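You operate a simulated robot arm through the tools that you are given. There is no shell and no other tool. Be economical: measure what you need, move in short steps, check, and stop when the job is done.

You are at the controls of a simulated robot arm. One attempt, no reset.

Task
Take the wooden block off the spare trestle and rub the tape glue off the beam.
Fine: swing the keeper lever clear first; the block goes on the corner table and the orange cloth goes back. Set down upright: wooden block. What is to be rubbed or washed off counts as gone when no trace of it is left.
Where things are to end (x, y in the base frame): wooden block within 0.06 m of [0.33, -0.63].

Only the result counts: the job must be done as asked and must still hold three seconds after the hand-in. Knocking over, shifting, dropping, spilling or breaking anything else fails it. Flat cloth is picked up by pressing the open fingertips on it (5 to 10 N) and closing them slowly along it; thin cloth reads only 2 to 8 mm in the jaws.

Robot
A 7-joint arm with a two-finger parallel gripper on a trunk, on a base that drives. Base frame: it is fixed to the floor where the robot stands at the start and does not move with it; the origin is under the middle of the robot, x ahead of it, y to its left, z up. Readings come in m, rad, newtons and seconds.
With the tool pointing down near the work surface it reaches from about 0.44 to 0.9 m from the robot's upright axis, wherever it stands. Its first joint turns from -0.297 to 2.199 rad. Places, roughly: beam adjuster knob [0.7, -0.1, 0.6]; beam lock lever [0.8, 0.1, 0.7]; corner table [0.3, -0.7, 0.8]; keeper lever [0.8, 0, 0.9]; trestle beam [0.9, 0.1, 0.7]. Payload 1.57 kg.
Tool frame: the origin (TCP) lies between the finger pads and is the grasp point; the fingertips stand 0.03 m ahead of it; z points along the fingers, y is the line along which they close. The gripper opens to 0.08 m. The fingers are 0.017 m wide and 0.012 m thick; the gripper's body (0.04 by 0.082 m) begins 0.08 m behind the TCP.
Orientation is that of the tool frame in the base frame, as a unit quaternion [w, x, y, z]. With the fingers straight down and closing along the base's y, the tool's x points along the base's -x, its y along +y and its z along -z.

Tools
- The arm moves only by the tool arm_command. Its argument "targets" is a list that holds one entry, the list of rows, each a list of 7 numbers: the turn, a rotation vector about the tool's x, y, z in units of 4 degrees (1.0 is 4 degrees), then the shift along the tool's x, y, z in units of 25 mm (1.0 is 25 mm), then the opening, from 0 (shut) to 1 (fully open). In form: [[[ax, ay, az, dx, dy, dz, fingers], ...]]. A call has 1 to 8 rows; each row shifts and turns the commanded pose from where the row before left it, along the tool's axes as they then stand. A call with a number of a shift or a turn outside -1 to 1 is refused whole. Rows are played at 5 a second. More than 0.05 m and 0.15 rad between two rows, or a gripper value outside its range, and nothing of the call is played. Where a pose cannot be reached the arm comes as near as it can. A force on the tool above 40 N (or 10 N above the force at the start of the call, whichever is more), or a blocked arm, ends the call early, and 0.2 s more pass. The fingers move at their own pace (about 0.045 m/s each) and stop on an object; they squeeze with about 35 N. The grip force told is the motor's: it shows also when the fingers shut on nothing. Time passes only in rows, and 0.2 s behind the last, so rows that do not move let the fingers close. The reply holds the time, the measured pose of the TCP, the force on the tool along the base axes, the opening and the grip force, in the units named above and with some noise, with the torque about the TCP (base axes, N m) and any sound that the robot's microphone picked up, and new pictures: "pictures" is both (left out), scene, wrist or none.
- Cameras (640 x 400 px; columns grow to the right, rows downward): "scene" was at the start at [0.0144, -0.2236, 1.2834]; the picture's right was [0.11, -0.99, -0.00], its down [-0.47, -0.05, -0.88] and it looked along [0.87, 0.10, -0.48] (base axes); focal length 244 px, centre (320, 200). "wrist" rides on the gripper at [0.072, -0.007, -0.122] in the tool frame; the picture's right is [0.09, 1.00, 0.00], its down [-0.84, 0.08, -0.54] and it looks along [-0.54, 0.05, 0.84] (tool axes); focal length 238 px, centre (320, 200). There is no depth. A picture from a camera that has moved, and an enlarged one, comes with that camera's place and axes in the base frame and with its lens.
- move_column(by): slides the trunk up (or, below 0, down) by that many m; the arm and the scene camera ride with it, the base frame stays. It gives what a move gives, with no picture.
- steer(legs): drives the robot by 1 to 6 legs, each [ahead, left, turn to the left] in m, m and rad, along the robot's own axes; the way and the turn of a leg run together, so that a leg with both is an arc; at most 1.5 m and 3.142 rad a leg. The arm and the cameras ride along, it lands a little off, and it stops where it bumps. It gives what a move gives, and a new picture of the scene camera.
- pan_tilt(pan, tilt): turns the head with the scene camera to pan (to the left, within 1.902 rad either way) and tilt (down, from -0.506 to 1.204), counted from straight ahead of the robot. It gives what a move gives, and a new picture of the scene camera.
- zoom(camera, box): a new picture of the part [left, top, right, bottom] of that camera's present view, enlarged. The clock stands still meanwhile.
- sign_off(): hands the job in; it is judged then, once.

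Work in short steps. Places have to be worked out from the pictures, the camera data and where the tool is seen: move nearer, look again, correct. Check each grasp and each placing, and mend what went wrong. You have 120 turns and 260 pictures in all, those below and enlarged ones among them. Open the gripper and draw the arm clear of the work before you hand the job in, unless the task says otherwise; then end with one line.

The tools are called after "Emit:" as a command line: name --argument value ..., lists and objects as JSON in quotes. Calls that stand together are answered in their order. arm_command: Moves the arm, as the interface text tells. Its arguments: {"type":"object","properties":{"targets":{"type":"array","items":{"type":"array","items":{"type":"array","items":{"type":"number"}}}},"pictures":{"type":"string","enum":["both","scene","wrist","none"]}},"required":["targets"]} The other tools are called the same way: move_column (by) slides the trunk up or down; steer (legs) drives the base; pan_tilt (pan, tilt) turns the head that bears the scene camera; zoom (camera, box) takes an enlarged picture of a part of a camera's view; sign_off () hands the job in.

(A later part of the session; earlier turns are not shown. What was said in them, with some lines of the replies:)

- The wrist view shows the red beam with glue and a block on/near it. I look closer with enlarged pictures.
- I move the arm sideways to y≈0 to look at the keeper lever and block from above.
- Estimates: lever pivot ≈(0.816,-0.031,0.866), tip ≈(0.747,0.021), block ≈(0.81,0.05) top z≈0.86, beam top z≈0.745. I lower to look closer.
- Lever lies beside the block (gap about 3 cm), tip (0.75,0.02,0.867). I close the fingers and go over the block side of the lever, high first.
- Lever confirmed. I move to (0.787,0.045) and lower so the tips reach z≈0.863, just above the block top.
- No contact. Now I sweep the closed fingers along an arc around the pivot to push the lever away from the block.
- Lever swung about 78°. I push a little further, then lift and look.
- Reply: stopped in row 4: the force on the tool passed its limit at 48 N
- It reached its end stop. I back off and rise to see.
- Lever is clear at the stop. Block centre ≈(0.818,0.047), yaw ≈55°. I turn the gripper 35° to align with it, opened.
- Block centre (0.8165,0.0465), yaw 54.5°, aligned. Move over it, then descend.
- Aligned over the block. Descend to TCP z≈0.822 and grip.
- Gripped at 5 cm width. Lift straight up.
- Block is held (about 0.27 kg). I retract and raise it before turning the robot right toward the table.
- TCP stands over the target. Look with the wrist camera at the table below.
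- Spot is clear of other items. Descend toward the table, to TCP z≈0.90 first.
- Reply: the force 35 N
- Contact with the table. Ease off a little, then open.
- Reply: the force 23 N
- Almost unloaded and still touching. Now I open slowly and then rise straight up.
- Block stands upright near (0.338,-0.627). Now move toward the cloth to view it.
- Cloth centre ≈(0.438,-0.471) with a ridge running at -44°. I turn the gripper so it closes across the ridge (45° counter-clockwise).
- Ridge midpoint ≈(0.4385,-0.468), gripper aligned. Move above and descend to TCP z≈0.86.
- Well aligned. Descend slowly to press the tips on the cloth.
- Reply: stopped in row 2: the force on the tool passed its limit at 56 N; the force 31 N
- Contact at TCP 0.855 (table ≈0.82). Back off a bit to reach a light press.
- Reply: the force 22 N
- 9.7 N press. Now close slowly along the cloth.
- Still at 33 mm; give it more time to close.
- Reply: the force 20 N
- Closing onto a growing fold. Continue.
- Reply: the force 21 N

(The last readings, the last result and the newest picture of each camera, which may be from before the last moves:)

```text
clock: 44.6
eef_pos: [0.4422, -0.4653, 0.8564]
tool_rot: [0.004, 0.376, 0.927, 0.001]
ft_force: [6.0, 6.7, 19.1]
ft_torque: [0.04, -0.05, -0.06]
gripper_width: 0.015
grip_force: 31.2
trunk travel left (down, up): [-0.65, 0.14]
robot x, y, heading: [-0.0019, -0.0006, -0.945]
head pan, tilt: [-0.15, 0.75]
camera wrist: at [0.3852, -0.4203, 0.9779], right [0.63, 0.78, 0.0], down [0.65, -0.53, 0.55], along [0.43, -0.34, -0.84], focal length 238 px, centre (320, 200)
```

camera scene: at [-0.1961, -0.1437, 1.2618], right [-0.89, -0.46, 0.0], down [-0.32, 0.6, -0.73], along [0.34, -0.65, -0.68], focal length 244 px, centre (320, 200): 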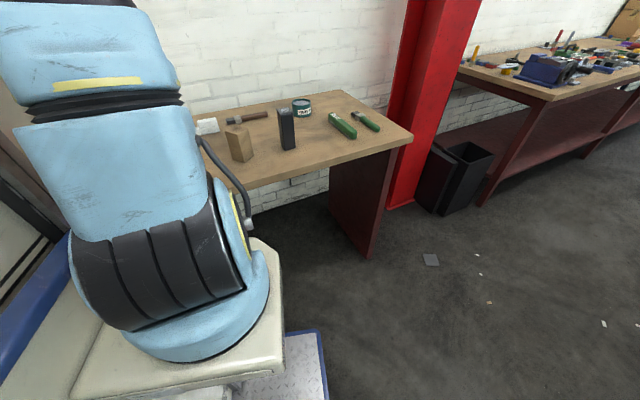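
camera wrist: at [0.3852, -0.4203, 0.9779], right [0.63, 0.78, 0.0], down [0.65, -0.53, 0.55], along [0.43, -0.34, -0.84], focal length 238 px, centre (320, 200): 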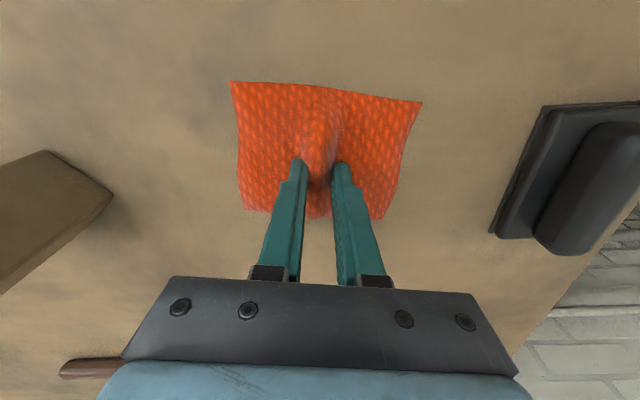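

Stalled by friction at 19 N; ease the press slightly so the fingers keep closing.

Emit:
arm_command --targets '[[[0, 0, 0, 0, 0, -0.04, 0], [0, 0, 0, 0, 0, 0, 0], [0, 0, 0, 0, 0, 0, 0]]]' --pictures "none"

```text
clock: 45.4
eef_pos: [0.44, -0.4663, 0.8558]
tool_rot: [0.002, 0.376, 0.926, 0.001]
ft_force: [2.0, 1.6, 7.2]
ft_torque: [-0.2, -0.06, 0.0]
gripper_width: 0.0145
grip_force: 30.8
trunk travel left (down, up): [-0.65, 0.14]
robot x, y, heading: [0.002, 0.0022, -0.942]
head pan, tilt: [-0.15, 0.75]
```

Firmly on the fold perhaps. Lift gently and look.

Emit:
arm_command --targets '[[[0, 0, 0, 0, 0, -0.1, 0], [0, 0, 0, 0, 0, -0.2, 0], [0, 0, 0, 0, 0, -0.5, 0], [0, 0, 0, 0, 0, -1, 0]]]' --pictures "wrist"

```text
clock: 46.4
eef_pos: [0.4401, -0.4669, 0.9001]
tool_rot: [0.003, 0.376, 0.926, 0.001]
ft_force: [-0.6, 0.2, -0.1]
ft_torque: [0.05, 0.01, 0.0]
gripper_width: 0.0148
grip_force: 30.9
trunk travel left (down, up): [-0.65, 0.14]
robot x, y, heading: [0.0009, -0.001, -0.944]
head pan, tilt: [-0.15, 0.75]
camera wrist: at [0.3845, -0.4208, 1.0226], right [0.63, 0.78, 0.0], down [0.65, -0.53, 0.55], along [0.43, -0.34, -0.84], focal length 238 px, centre (320, 200)
```

wrist: 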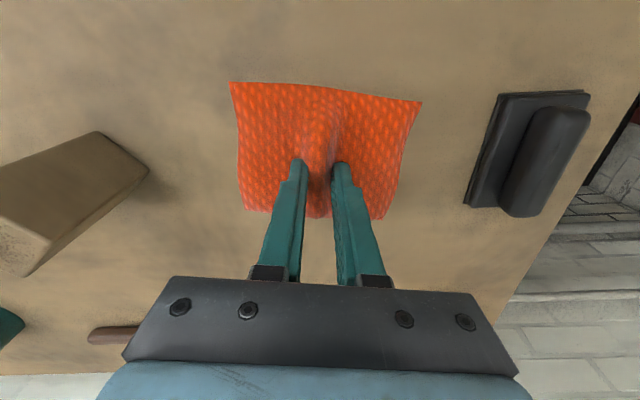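

The cloth is held (it rose with the fingers). Raise it, then turn back to heading 0 before driving toward the beam.

Emit:
arm_command --targets '[[[0, 0, 0, 0, 0, -1, 0], [0, 0, 0, 0, 0, -1, 0], [0, 0, 0, 0, 0, -1, 0], [0, 0, 0, 0, 0, -1, 0], [0, 0, 0, 0, 0, -1, 0], [0, 0, 0, 0, 0, -1, 0], [0, 0, 0, 0, 0, -1, 0]]]' --pictures "none"

Emit:
steer --legs '[[0, 0, 0.942]]'

Emit:
pan_tilt --pan 0.0 --tilt 1.1

```text
clock: 48.0
eef_pos: [0.4412, -0.4683, 1.0764]
tool_rot: [0.003, 0.377, 0.926, 0.001]
ft_force: [0.6, 0.0, -0.6]
ft_torque: [0.01, 0.04, -0.01]
gripper_width: 0.0147
grip_force: 30.7
trunk travel left (down, up): [-0.65, 0.14]
robot x, y, heading: [-0.0022, 0.0038, -0.938]
head pan, tilt: [-0.15, 0.75]
```

```text
clock: 50.8
eef_pos: [0.6359, 0.0794, 1.0762]
tool_rot: [0.002, -0.083, 0.997, 0.002]
ft_force: [-0.4, 1.0, 0.2]
ft_torque: [0.01, 0.03, 0.0]
gripper_width: 0.0148
grip_force: 30.4
trunk travel left (down, up): [-0.65, 0.14]
robot x, y, heading: [0.0011, -0.0013, -0.003]
head pan, tilt: [-0.15, 0.75]
camera scene: at [-0.0002, -0.2413, 1.2618], right [-0.15, -0.99, 0.0], down [-0.67, 0.1, -0.73], along [0.72, -0.11, -0.68], focal length 244 px, centre (320, 200)
```

scene: 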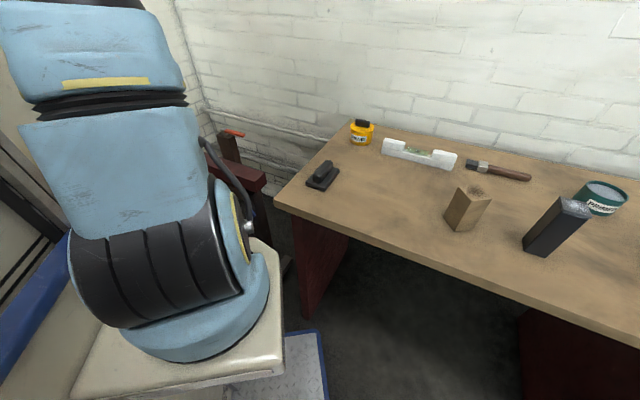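

```text
clock: 51.6
eef_pos: [0.6373, 0.0794, 1.0757]
tool_rot: [0.002, -0.083, 0.997, 0.002]
ft_force: [0.5, 0.3, -0.8]
ft_torque: [-0.02, -0.01, -0.02]
gripper_width: 0.0145
grip_force: 30.8
trunk travel left (down, up): [-0.65, 0.14]
robot x, y, heading: [0.0034, -0.0007, -0.006]
head pan, tilt: [0.0, 1.1]
camera scene: at [-0.0189, -0.2289, 1.2361], right [0.0, -1.0, 0.0], down [-0.89, 0.0, -0.45], along [0.45, 0.0, -0.89], focal length 244 px, centre (320, 200)
```

scene: 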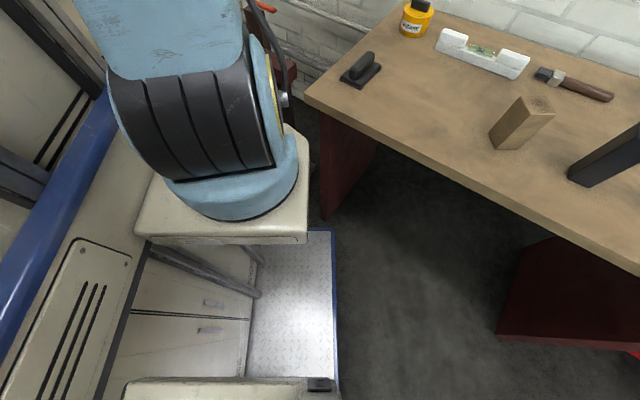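

The base front reaches x≈0.38; clearances allow a small drive. I strafe left 0.10, then ahead 0.13.

Emit:
steer --legs '[[0, 0.1, 0], [0.13, 0, 0]]'

Emit:
arm_command --targets '[[[0, 0, 0, 0, 0, 0, 0]]]' --pictures "wrist"

```text
clock: 53.7
eef_pos: [0.7687, 0.1794, 1.0758]
tool_rot: [0.001, -0.083, 0.997, 0.002]
ft_force: [0.8, 0.5, -0.7]
ft_torque: [0.02, 0.03, -0.01]
gripper_width: 0.0151
grip_force: 31.1
trunk travel left (down, up): [-0.65, 0.14]
robot x, y, heading: [0.1305, 0.0998, -0.004]
head pan, tilt: [0.0, 1.1]
camera scene: at [0.112, -0.1291, 1.2361], right [0.0, -1.0, 0.0], down [-0.89, 0.0, -0.45], along [0.45, 0.0, -0.89], focal length 244 px, centre (320, 200)
```

scene: 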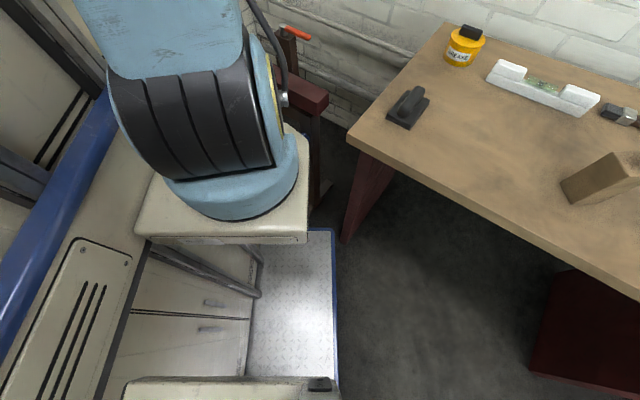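

```text
clock: 54.1
eef_pos: [0.7686, 0.1788, 1.0775]
tool_rot: [0.002, -0.082, 0.997, 0.002]
ft_force: [-0.8, 0.3, -0.1]
ft_torque: [-0.02, -0.01, 0.0]
gripper_width: 0.0147
grip_force: 30.6
trunk travel left (down, up): [-0.65, 0.14]
robot x, y, heading: [0.1341, 0.0975, -0.004]
head pan, tilt: [0.0, 1.1]
camera wrist: at [0.6988, 0.1602, 1.1986], right [-0.25, 0.97, 0.0], down [0.81, 0.21, 0.55], along [0.53, 0.14, -0.84], focal length 238 px, centre (320, 200)
```

wrist: 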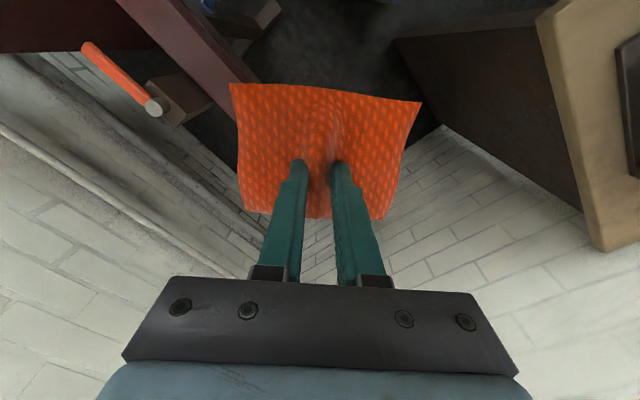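

Drive landed well. The cloth covers the view, so I use the worked-out glue place ≈(0.954,0.235), 0.1 m along the beam. Move above its near end.

Emit:
arm_command --targets '[[[0, 0, 0, -1, -0.1, 0.5, 0], [0, 0, 0, -1, -0.1, 0.5, 0], [0, 0, 0, -1, -0.1, 0.5, 0], [0, 0, 0, -1, -0.1, 0.5, 0], [0, 0, 0, -1, -0.1, 0.5, 0], [0, 0, 0, -1, -0.08, 0.5, 0], [0, 0, 0, -0.1, 0, 1, 0], [0, 0, 0, 0, 0, 1, 0]]]' --pictures "wrist"

```text
clock: 55.9
eef_pos: [0.9219, 0.1911, 0.9521]
tool_rot: [0.002, -0.083, 0.997, 0.002]
ft_force: [-0.3, 0.0, 0.1]
ft_torque: [-0.03, -0.01, -0.01]
gripper_width: 0.0147
grip_force: 30.6
trunk travel left (down, up): [-0.65, 0.14]
robot x, y, heading: [0.131, 0.1043, -0.005]
head pan, tilt: [0.0, 1.1]
camera wrist: at [0.8524, 0.1722, 1.0743], right [-0.26, 0.97, 0.0], down [0.81, 0.21, 0.55], along [0.53, 0.14, -0.84], focal length 238 px, centre (320, 200)
```

wrist: 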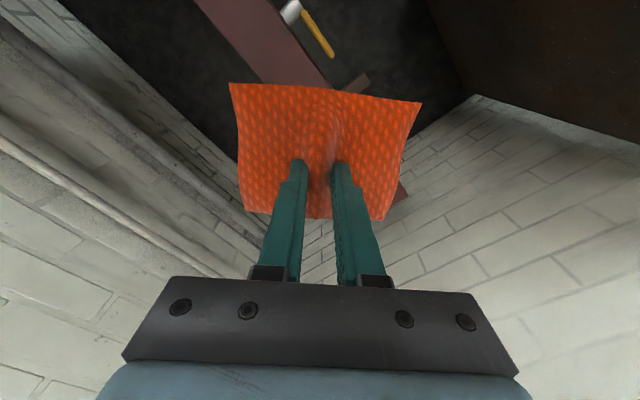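

Beam passes under the cloth as expected. Descend to TCP z≈0.807.

Emit:
arm_command --targets '[[[0, 0, 0, 0, 0, 1, 0], [0, 0, 0, 0, 0, 1, 0], [0, 0, 0, 0, 0, 1, 0], [0, 0, 0, 0, 0, 1, 0], [0, 0, 0, 0, 0, 1, 0], [0, 0, 0, 0, 0, 0.4, 0], [0, 0, 0, 0, 0, 0.2, 0], [0, 0, 0, 0, 0, 0.2, 0]]]' --pictures "none"

```text
clock: 57.7
eef_pos: [0.9226, 0.1901, 0.8067]
tool_rot: [0.001, -0.083, 0.997, 0.002]
ft_force: [0.6, 0.7, -0.2]
ft_torque: [0.02, 0.02, -0.03]
gripper_width: 0.0148
grip_force: 30.7
trunk travel left (down, up): [-0.65, 0.14]
robot x, y, heading: [0.1292, 0.1017, -0.005]
head pan, tilt: [0.0, 1.1]
```

Emit:
arm_command --targets '[[[0, 0, 0, 0, 0, 0.1, 0], [0, 0, 0, 0, 0, 0.1, 0], [0, 0, 0, 0, 0, 0.1, 0], [0, 0, 0, 0, 0, 0.1, 0]]]' --pictures "none"

```text
clock: 58.7
eef_pos: [0.9224, 0.1915, 0.7968]
tool_rot: [0.002, -0.083, 0.997, 0.002]
ft_force: [-0.1, -0.8, -0.3]
ft_torque: [-0.03, -0.03, 0.0]
gripper_width: 0.0147
grip_force: 30.3
trunk travel left (down, up): [-0.65, 0.14]
robot x, y, heading: [0.1292, 0.0982, -0.008]
head pan, tilt: [0.0, 1.1]
```

Emit:
arm_command --targets '[[[0, 0, 0, 0, 0, 0.08, 0], [0, 0, 0, 0, 0, 0.08, 0], [0, 0, 0, 0, 0, 0.06, 0]]]' --pictures "none"

```text
clock: 59.5
eef_pos: [0.922, 0.1913, 0.7914]
tool_rot: [0.001, -0.083, 0.997, 0.002]
ft_force: [-0.7, -0.2, 1.4]
ft_torque: [-0.09, 0.05, -0.03]
gripper_width: 0.0145
grip_force: 30.0
trunk travel left (down, up): [-0.65, 0.14]
robot x, y, heading: [0.1295, 0.1002, 0.001]
head pan, tilt: [0.0, 1.1]
```

Contact beginning at 0.791. Press 1.5 mm more and rub along the beam, there and back.

Emit:
arm_command --targets '[[[0, 0, 0, 0, 0, 0.06, 0], [0, 0, 0, 0, 0, 0, 0]]]' --pictures "none"

```text
clock: 60.1
eef_pos: [0.922, 0.1927, 0.7909]
tool_rot: [0.003, -0.083, 0.997, 0.002]
ft_force: [-4.2, 0.0, 10.4]
ft_torque: [-0.2, 0.35, -0.03]
gripper_width: 0.0151
grip_force: 30.6
trunk travel left (down, up): [-0.65, 0.14]
robot x, y, heading: [0.13, 0.1021, -0.008]
head pan, tilt: [0.0, 1.1]
```

Emit:
arm_command --targets '[[[0, 0, 0, -0.42, 0.43, 0, 0], [0, 0, 0, -0.42, 0.43, 0, 0], [0, 0, 0, -0.42, 0.43, 0, 0], [0, 0, 0, -0.42, 0.43, 0, 0], [0, 0, 0, -0.42, 0.43, 0, 0], [0, 0, 0, -0.42, 0.43, 0, 0], [0, 0, 0, -0.42, 0.43, 0, 0], [0, 0, 0, -0.42, 0.43, 0, 0]]]' --pictures "wrist"

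```text
clock: 61.9
eef_pos: [0.9812, 0.2778, 0.7907]
tool_rot: [0.002, -0.082, 0.997, 0.002]
ft_force: [-0.7, 2.9, 6.4]
ft_torque: [-0.07, -0.04, 0.01]
gripper_width: 0.015
grip_force: 30.3
out of reach, approached as far as the arm can: row 8
trunk travel left (down, up): [-0.65, 0.14]
robot x, y, heading: [0.1274, 0.0987, -0.002]
head pan, tilt: [0.0, 1.1]
camera wrist: at [0.912, 0.2593, 0.913], right [-0.25, 0.97, 0.0], down [0.81, 0.21, 0.55], along [0.53, 0.14, -0.84], focal length 238 px, centre (320, 200)
```

wrist: 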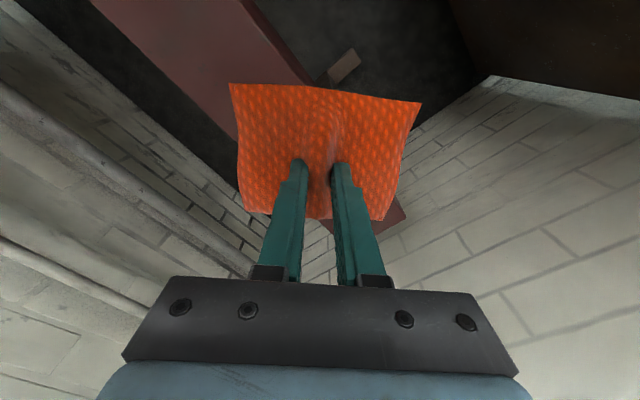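

Back along the beam with an offset toward the near edge.

Emit:
arm_command --targets '[[[0, 0, 0, 0.25, 0.22, 0, 0], [0, 0, 0, 0.45, -0.46, 0, 0], [0, 0, 0, 0.45, -0.46, 0, 0], [0, 0, 0, 0.45, -0.46, 0, 0], [0, 0, 0, 0.45, -0.46, 0, 0], [0, 0, 0, 0.45, -0.46, 0, 0], [0, 0, 0, 0.45, -0.46, 0, 0]]]' --pictures "wrist"

```text
clock: 63.5
eef_pos: [0.9199, 0.2031, 0.7913]
tool_rot: [0.003, -0.083, 0.997, 0.003]
ft_force: [1.4, 3.4, 8.6]
ft_torque: [-0.17, -0.01, -0.02]
gripper_width: 0.0148
grip_force: 30.2
trunk travel left (down, up): [-0.65, 0.14]
robot x, y, heading: [0.1299, 0.0983, -0.002]
head pan, tilt: [0.0, 1.1]
camera wrist: at [0.8499, 0.1845, 0.9128], right [-0.25, 0.97, 0.0], down [0.81, 0.21, 0.55], along [0.53, 0.14, -0.84], focal length 238 px, centre (320, 200)
```

wrist: 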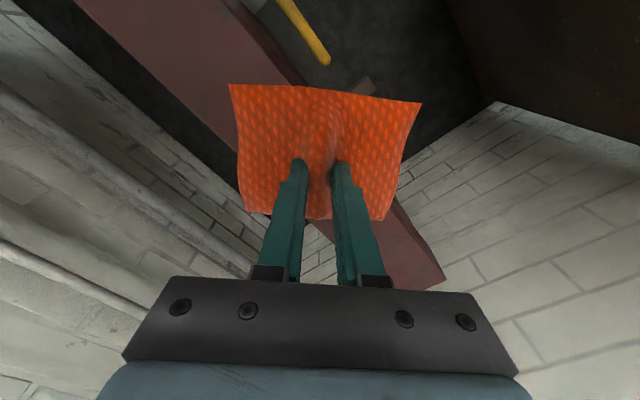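

Now another pass with offset toward the far edge.

Emit:
arm_command --targets '[[[0, 0, 0, 0.42, -0.43, 0, 0], [0, 0, 0, -0.54, -0.53, 0, 0], [0, 0, 0, -0.46, 0.47, 0, 0], [0, 0, 0, -0.46, 0.47, 0, 0], [0, 0, 0, -0.46, 0.47, 0, 0], [0, 0, 0, -0.46, 0.47, 0, 0], [0, 0, 0, -0.46, 0.47, 0, 0], [0, 0, 0, -0.46, 0.47, 0, 0]]]' --pictures "wrist"

Emit:
arm_command --targets '[[[0, 0, 0, 0.28, 0.27, 0, 0], [0, 0, 0, 0.46, -0.47, 0, 0], [0, 0, 0, 0.46, -0.47, 0, 0], [0, 0, 0, 0.46, -0.47, 0, 0], [0, 0, 0, 0.46, -0.47, 0, 0], [0, 0, 0, 0.46, -0.47, 0, 0], [0, 0, 0, 0.46, -0.47, 0, 0], [0, 0, 0, 0.46, -0.47, 0, 0]]]' --pictures "none"

```text
clock: 65.3
eef_pos: [0.984, 0.2614, 0.7906]
tool_rot: [0.001, -0.083, 0.997, 0.003]
ft_force: [-3.2, 1.2, 5.5]
ft_torque: [-0.14, 0.09, -0.04]
gripper_width: 0.0147
grip_force: 30.5
trunk travel left (down, up): [-0.65, 0.14]
robot x, y, heading: [0.1323, 0.0995, -0.004]
head pan, tilt: [0.0, 1.1]
camera wrist: at [0.9133, 0.2426, 0.913], right [-0.26, 0.97, 0.0], down [0.81, 0.21, 0.55], along [0.53, 0.14, -0.84], focal length 238 px, centre (320, 200)
```

wrist: 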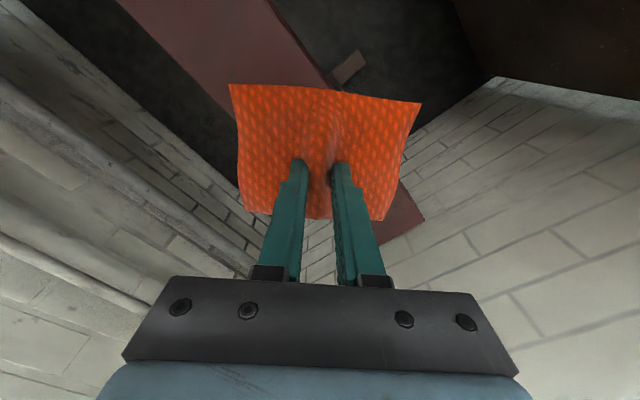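

```text
clock: 67.1
eef_pos: [0.9092, 0.1731, 0.7912]
tool_rot: [0.002, -0.082, 0.997, 0.003]
ft_force: [2.1, 4.4, 12.1]
ft_torque: [-0.13, 0.03, -0.06]
gripper_width: 0.0149
grip_force: 31.2
trunk travel left (down, up): [-0.65, 0.14]
robot x, y, heading: [0.1266, 0.0986, -0.005]
head pan, tilt: [0.0, 1.1]
```

Lift and move aside to inspect the beam.

Emit:
arm_command --targets '[[[0, 0, 0, 0, 0, -1, 0], [0, 0, 0, 0, 0, -1, 0], [0, 0, 0, 0, 0, -1, 0], [0, 0, 0, 0, 0, -1, 0], [0, 0, 0, 0.5, 0, -1, 0], [0, 0, 0, 1, 0, -1, 0], [0, 0, 0, 1, -1, -1, 0], [0, 0, 0, 1, -1, -1, 0]]]' --pictures "none"

Emit:
arm_command --targets '[[[0, 0, 0, 1, -1, -1, 0], [0, 0, 0, 1, -1, 0, 0], [0, 0, 0, 1, -1, 0, 0], [0, 0, 0, 1, -1, 0, 0], [0, 0, 0, 1, -1, 0, 0], [0, 0, 0, 1, -1, 0, 0]]]' --pictures "wrist"

```text
clock: 68.9
eef_pos: [0.8306, 0.1074, 0.9883]
tool_rot: [0.0, -0.083, 0.997, 0.002]
ft_force: [-0.1, 0.1, -0.7]
ft_torque: [-0.03, 0.05, -0.03]
gripper_width: 0.0148
grip_force: 30.6
trunk travel left (down, up): [-0.65, 0.14]
robot x, y, heading: [0.1283, 0.103, -0.004]
head pan, tilt: [0.0, 1.1]
```

```text
clock: 70.3
eef_pos: [0.708, -0.0665, 1.0135]
tool_rot: [0.001, -0.083, 0.997, 0.002]
ft_force: [-0.5, 0.5, -0.4]
ft_torque: [-0.02, 0.04, -0.02]
gripper_width: 0.0149
grip_force: 30.9
trunk travel left (down, up): [-0.65, 0.14]
robot x, y, heading: [0.1325, 0.1024, -0.007]
head pan, tilt: [0.0, 1.1]
camera wrist: at [0.6379, -0.0845, 1.1349], right [-0.26, 0.97, 0.0], down [0.81, 0.21, 0.55], along [0.53, 0.14, -0.84], focal length 238 px, centre (320, 200)
```

wrist: 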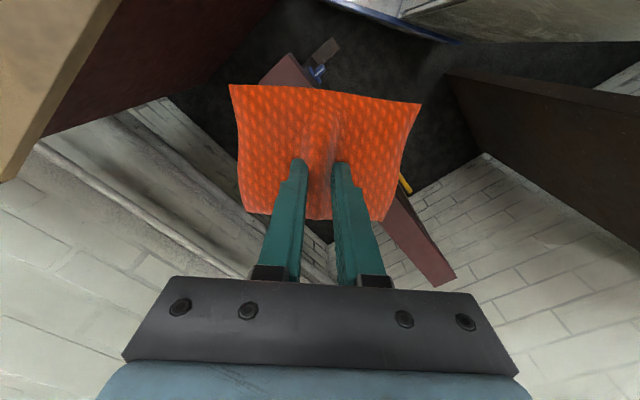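

Emit:
zoom --camera "wrist" --box '[360, 170, 480, 300]'

```text
3.08 times, centred on (420, 235) of wrist
camera zoom: at [0.6379, -0.0845, 1.1349], right [-0.26, 0.97, 0.0], down [0.81, 0.21, 0.55], along [0.53, 0.14, -0.84], focal length 733 px, centre (12, 92)
```

zoom: 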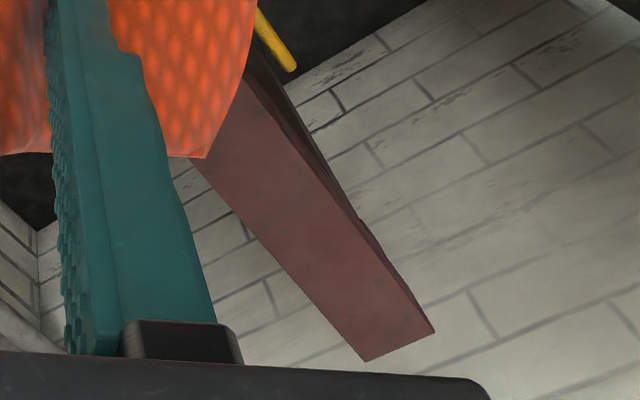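

The glue region now looks clean; one tighter look to be sure.

Emit:
zoom --camera "wrist" --box '[390, 190, 450, 290]'

```text
4.00 times, centred on (420, 240) of wrist
camera zoom: at [0.6379, -0.0845, 1.1349], right [-0.26, 0.97, 0.0], down [0.81, 0.21, 0.55], along [0.53, 0.14, -0.84], focal length 953 px, centre (-80, 40)
```

zoom: 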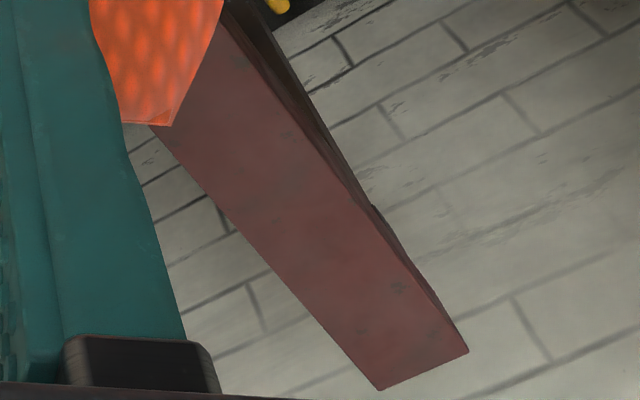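

Beam is clean. Now retract to the carrying pose, drive back to the start and turn right again to return the cloth.

Emit:
arm_command --targets '[[[0, 0, 0, -0.4, 1, -0.5, 0], [0, 0, 0, -0.4, 1, -0.5, 0], [0, 0, 0, -0.4, 1, -0.5, 0], [0, 0, 0, -0.4, 1, -0.5, 0], [0, 0, 0, -0.4, 1, -0.5, 0], [0, 0, 0, -0.4, 1, 0, 0], [0, 0, 0, -0.4, 1, 0, 0], [0, 0, 0, -0.4, 1, 0, 0]]]' --pictures "none"

Emit:
steer --legs '[[-0.13, 0, 0], [0, -0.1, 0], [0, 0, -0.938]]'

Emit:
arm_command --targets '[[[0, 0, 0, 0, 0, 0, 0]]]' --pictures "wrist"

```text
clock: 72.1
eef_pos: [0.7549, 0.1447, 1.0781]
tool_rot: [0.002, -0.082, 0.997, 0.003]
ft_force: [0.0, -0.1, 0.1]
ft_torque: [0.05, -0.02, -0.01]
gripper_width: 0.0148
grip_force: 30.5
trunk travel left (down, up): [-0.65, 0.14]
robot x, y, heading: [0.1316, 0.102, -0.003]
head pan, tilt: [0.0, 1.1]
```

```text
clock: 76.5
eef_pos: [0.4055, -0.4764, 1.0782]
tool_rot: [0.001, 0.377, 0.926, 0.001]
ft_force: [0.1, 0.4, -0.6]
ft_torque: [0.01, -0.01, -0.01]
gripper_width: 0.0148
grip_force: 31.0
trunk travel left (down, up): [-0.65, 0.14]
robot x, y, heading: [0.0012, 0.0032, -0.939]
head pan, tilt: [0.0, 1.1]
camera scene: at [-0.1961, -0.1206, 1.2361], right [-0.81, -0.59, 0.0], down [-0.52, 0.72, -0.45], along [0.27, -0.37, -0.89], focal length 244 px, centre (320, 200)
```

scene: 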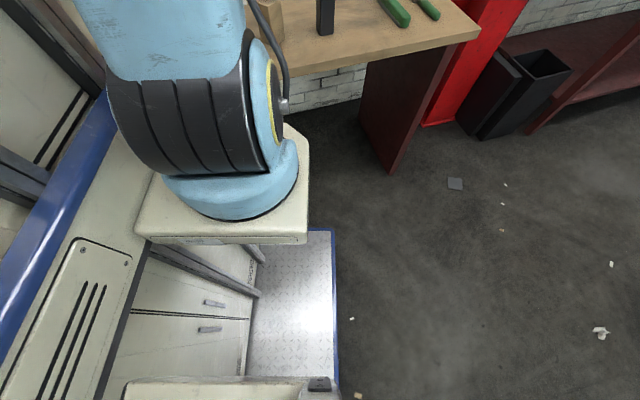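

```text
clock: 76.9
eef_pos: [0.4044, -0.4764, 1.0773]
tool_rot: [0.003, 0.377, 0.926, 0.002]
ft_force: [-0.2, -0.4, -0.5]
ft_torque: [-0.04, -0.03, -0.02]
gripper_width: 0.0148
grip_force: 30.9
trunk travel left (down, up): [-0.65, 0.14]
robot x, y, heading: [0.0004, 0.0009, -0.944]
head pan, tilt: [0.0, 1.1]
camera wrist: at [0.3491, -0.4306, 1.1998], right [0.63, 0.78, 0.0], down [0.65, -0.53, 0.55], along [0.43, -0.34, -0.84], focal length 238 px, centre (320, 200)
```

wrist: 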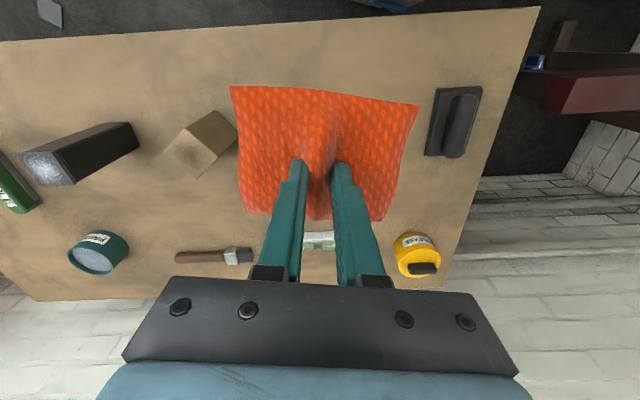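

Same orientation as at pickup. Shift to (0.4405,-0.4665) and descend.

Emit:
arm_command --targets '[[[0, 0, 0, -0.38, 0.65, 0, 0], [0, 0, 0, -0.37, 0.64, 0, 0], [0, 0, 0, 0, 0, 1, 0], [0, 0, 0, 0, 0, 1, 0], [0, 0, 0, 0, 0, 1, 0], [0, 0, 0, 0, 0, 1, 0], [0, 0, 0, 0, 0, 1, 0], [0, 0, 0, 0, 0, 1, 0]]]' --pictures "wrist"

```text
clock: 78.7
eef_pos: [0.4423, -0.4661, 0.9266]
tool_rot: [0.002, 0.377, 0.926, 0.001]
ft_force: [-0.5, -0.2, 0.0]
ft_torque: [0.01, -0.01, -0.03]
gripper_width: 0.0152
grip_force: 30.7
trunk travel left (down, up): [-0.65, 0.14]
robot x, y, heading: [0.0024, 0.0006, -0.948]
head pan, tilt: [0.0, 1.1]
camera wrist: at [0.3857, -0.4201, 1.0502], right [0.63, 0.78, 0.0], down [0.65, -0.53, 0.55], along [0.43, -0.34, -0.84], focal length 238 px, centre (320, 200)
```

wrist: 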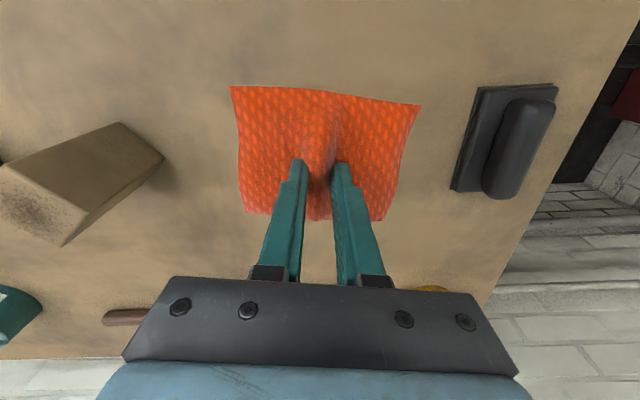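

Emit:
arm_command --targets '[[[0, 0, 0, 0, 0, 1, 0], [0, 0, 0, 0, 0, 1, 0], [0, 0, 0, 0, 0, 0.4, 0], [0, 0, 0, 0, 0, 0.2, 0], [0, 0, 0, 0, 0, 0.1, 0], [0, 0, 0, 0, 0, 0.08, 0]]]' --pictures "none"

```text
clock: 80.1
eef_pos: [0.4424, -0.4663, 0.8592]
tool_rot: [0.003, 0.377, 0.926, 0.001]
ft_force: [0.5, -0.7, 0.2]
ft_torque: [0.02, 0.02, 0.01]
gripper_width: 0.0146
grip_force: 30.6
trunk travel left (down, up): [-0.65, 0.14]
robot x, y, heading: [0.0051, 0.0016, -0.942]
head pan, tilt: [0.0, 1.1]
```

Emit:
arm_command --targets '[[[0, 0, 0, 0, 0, 0.08, 0], [0, 0, 0, 0, 0, 0.06, 0], [0, 0, 0, 0, 0, 0, 0]]]' --pictures "none"

```text
clock: 80.9
eef_pos: [0.4438, -0.4659, 0.8562]
tool_rot: [0.004, 0.377, 0.926, 0.002]
ft_force: [0.7, 0.1, 15.0]
ft_torque: [0.03, 0.23, -0.01]
gripper_width: 0.015
grip_force: 30.9
trunk travel left (down, up): [-0.65, 0.14]
robot x, y, heading: [0.0062, 0.0004, -0.944]
head pan, tilt: [0.0, 1.1]
```

Cloth is on the table. Ease off, open, and rise.

Emit:
arm_command --targets '[[[0, 0, 0, 0, 0, -0.06, 0], [0, 0, 0, 0, 0, 0, 0.3], [0, 0, 0, 0, 0, -0.03, 0.5], [0, 0, 0, 0, 0, 0, 0.7], [0, 0, 0, 0, 0, 0, 0.8], [0, 0, 0, 0, 0, 0, 0.8], [0, 0, 0, 0, 0, -0.4, 0.8], [0, 0, 0, 0, 0, -1, 0.8]]]' --pictures "wrist"

```text
clock: 82.7
eef_pos: [0.442, -0.4656, 0.8933]
tool_rot: [0.002, 0.377, 0.926, 0.002]
ft_force: [0.4, 0.3, 0.3]
ft_torque: [-0.02, 0.03, 0.03]
gripper_width: 0.0642
grip_force: 0.1
trunk travel left (down, up): [-0.65, 0.14]
robot x, y, heading: [0.0008, 0.0004, -0.942]
head pan, tilt: [0.0, 1.1]
camera wrist: at [0.3856, -0.4206, 1.0148], right [0.63, 0.78, 0.0], down [0.65, -0.53, 0.54], along [0.43, -0.34, -0.84], focal length 238 px, centre (320, 200)
```

wrist: 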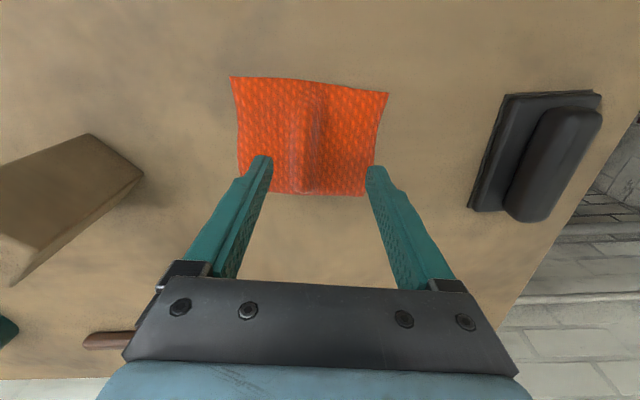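

Cloth lies back at ≈(0.43,-0.467), within 1 cm of before. Rise clear and take final looks.

Emit:
arm_command --targets '[[[0, 0, 0, 0, 0, -1, 1], [0, 0, 0, 0, 0, -1, 1], [0, 0, 0, 0, 0, -1, 1], [0, 0, 0, 0, 0, -1, 1], [0, 0, 0, 0, 0, -1, 1], [0, 0, 0, 0.5, 0, -1, 1], [0, 0, 0, 1, 0, -1, 1], [0, 0, 0, 1, 0, -1, 1]]]' --pictures "wrist"

Emit:
steer --legs '[[0, 0, 0.942]]'

Emit:
pan_tilt --pan -0.5 --tilt 0.7

Emit:
arm_command --targets '[[[0, 0, 0, 0, 0, 0, 1]]]' --pictures "wrist"

```text
clock: 84.5
eef_pos: [0.3958, -0.4223, 1.0916]
tool_rot: [0.002, 0.377, 0.926, 0.0]
ft_force: [0.7, 0.5, -0.1]
ft_torque: [0.04, 0.06, 0.01]
gripper_width: 0.0799
grip_force: 0.0
trunk travel left (down, up): [-0.65, 0.14]
robot x, y, heading: [0.0011, 0.0008, -0.94]
head pan, tilt: [0.0, 1.1]
camera wrist: at [0.3408, -0.3769, 1.2133], right [0.63, 0.78, 0.0], down [0.65, -0.53, 0.54], along [0.43, -0.34, -0.84], focal length 238 px, centre (320, 200)
```

wrist: 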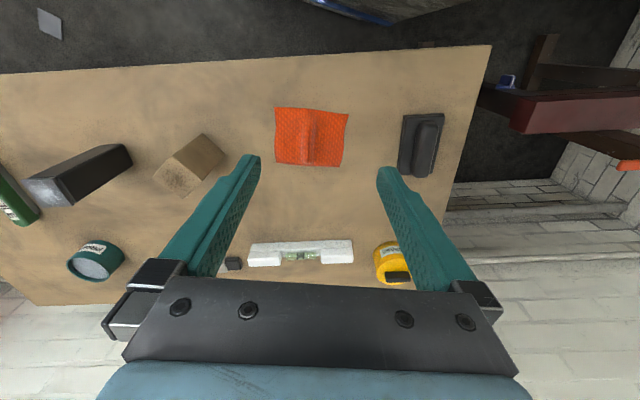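

```text
clock: 87.3
eef_pos: [0.5757, 0.0733, 1.0913]
tool_rot: [0.002, -0.086, 0.996, 0.002]
ft_force: [-0.5, 0.4, 0.8]
ft_torque: [0.0, -0.02, -0.03]
gripper_width: 0.08
grip_force: 0.0
trunk travel left (down, up): [-0.65, 0.14]
robot x, y, heading: [-0.0026, -0.0002, 0.008]
head pan, tilt: [0.0, 1.1]
camera scene: at [-0.0165, -0.2289, 1.2361], right [0.0, -1.0, 0.0], down [-0.89, 0.0, -0.45], along [0.45, 0.0, -0.89], focal length 244 px, centre (320, 200)
```

scene: 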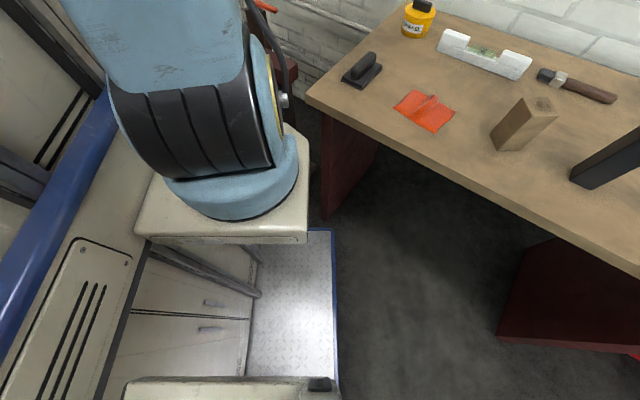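

```text
clock: 88.2
eef_pos: [0.5761, 0.0734, 1.0911]
tool_rot: [0.001, -0.085, 0.996, 0.002]
ft_force: [0.2, -0.9, 0.3]
ft_torque: [0.01, -0.02, -0.02]
gripper_width: 0.08
grip_force: 0.0
trunk travel left (down, up): [-0.65, 0.14]
robot x, y, heading: [-0.0004, 0.002, 0.001]
head pan, tilt: [-0.499, 0.7]
camera scene: at [-0.005, -0.2695, 1.266], right [-0.48, -0.88, 0.0], down [-0.57, 0.31, -0.76], along [0.67, -0.36, -0.64], focal length 244 px, centre (320, 200)
```

scene: 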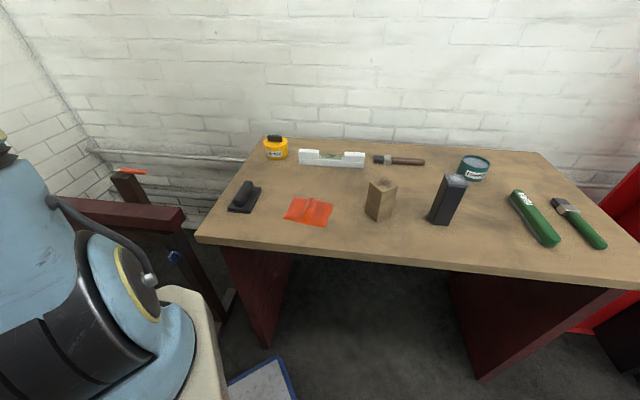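

```text
clock: 88.7
eef_pos: [0.5754, 0.0729, 1.0912]
tool_rot: [0.002, -0.085, 0.996, 0.002]
ft_force: [0.3, -0.3, -0.1]
ft_torque: [0.02, -0.03, -0.03]
gripper_width: 0.0799
grip_force: 0.0
trunk travel left (down, up): [-0.65, 0.14]
robot x, y, heading: [-0.0023, 0.0036, 0.003]
head pan, tilt: [-0.499, 0.7]
camera wrist: at [0.5061, 0.0543, 1.2133], right [-0.26, 0.97, 0.0], down [0.81, 0.22, 0.55], along [0.53, 0.14, -0.84], focal length 238 px, centre (320, 200)
```

wrist: 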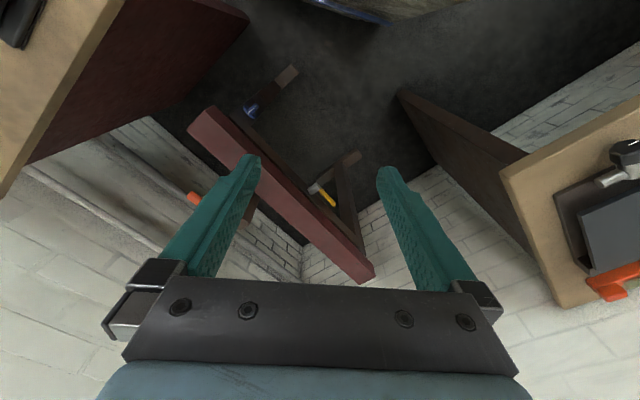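

Emit:
zoom --camera "wrist" --box '[260, 150, 400, 290]'

```text
2.86 times, centred on (330, 220) of wrist
camera zoom: at [0.5061, 0.0543, 1.2133], right [-0.26, 0.97, 0.0], down [0.81, 0.22, 0.55], along [0.53, 0.14, -0.84], focal length 681 px, centre (291, 143)
```

zoom: 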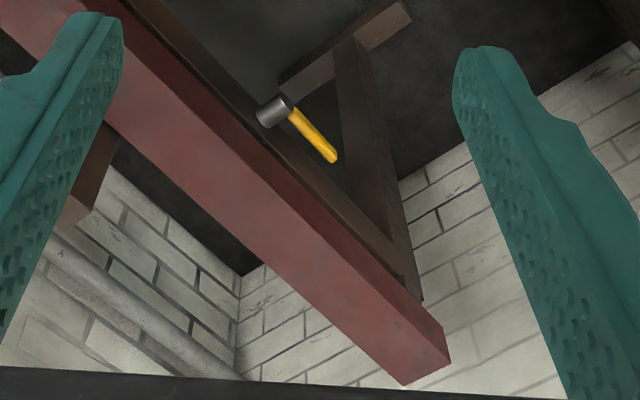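

The beam is clean, the lever is clear, the block stands upright on the table, the cloth is back and the arm is clear. Handing in.

Emit:
sign_off

```text
The job is handed in.
```

The job is handed in: the keeper lever is swung clear against its stop and the wooden block stands upright on the corner table at about (0.338, -0.627). The tape glue is rubbed off the beam with no trace visible. The orange cloth is back within about 1 cm of where it was.
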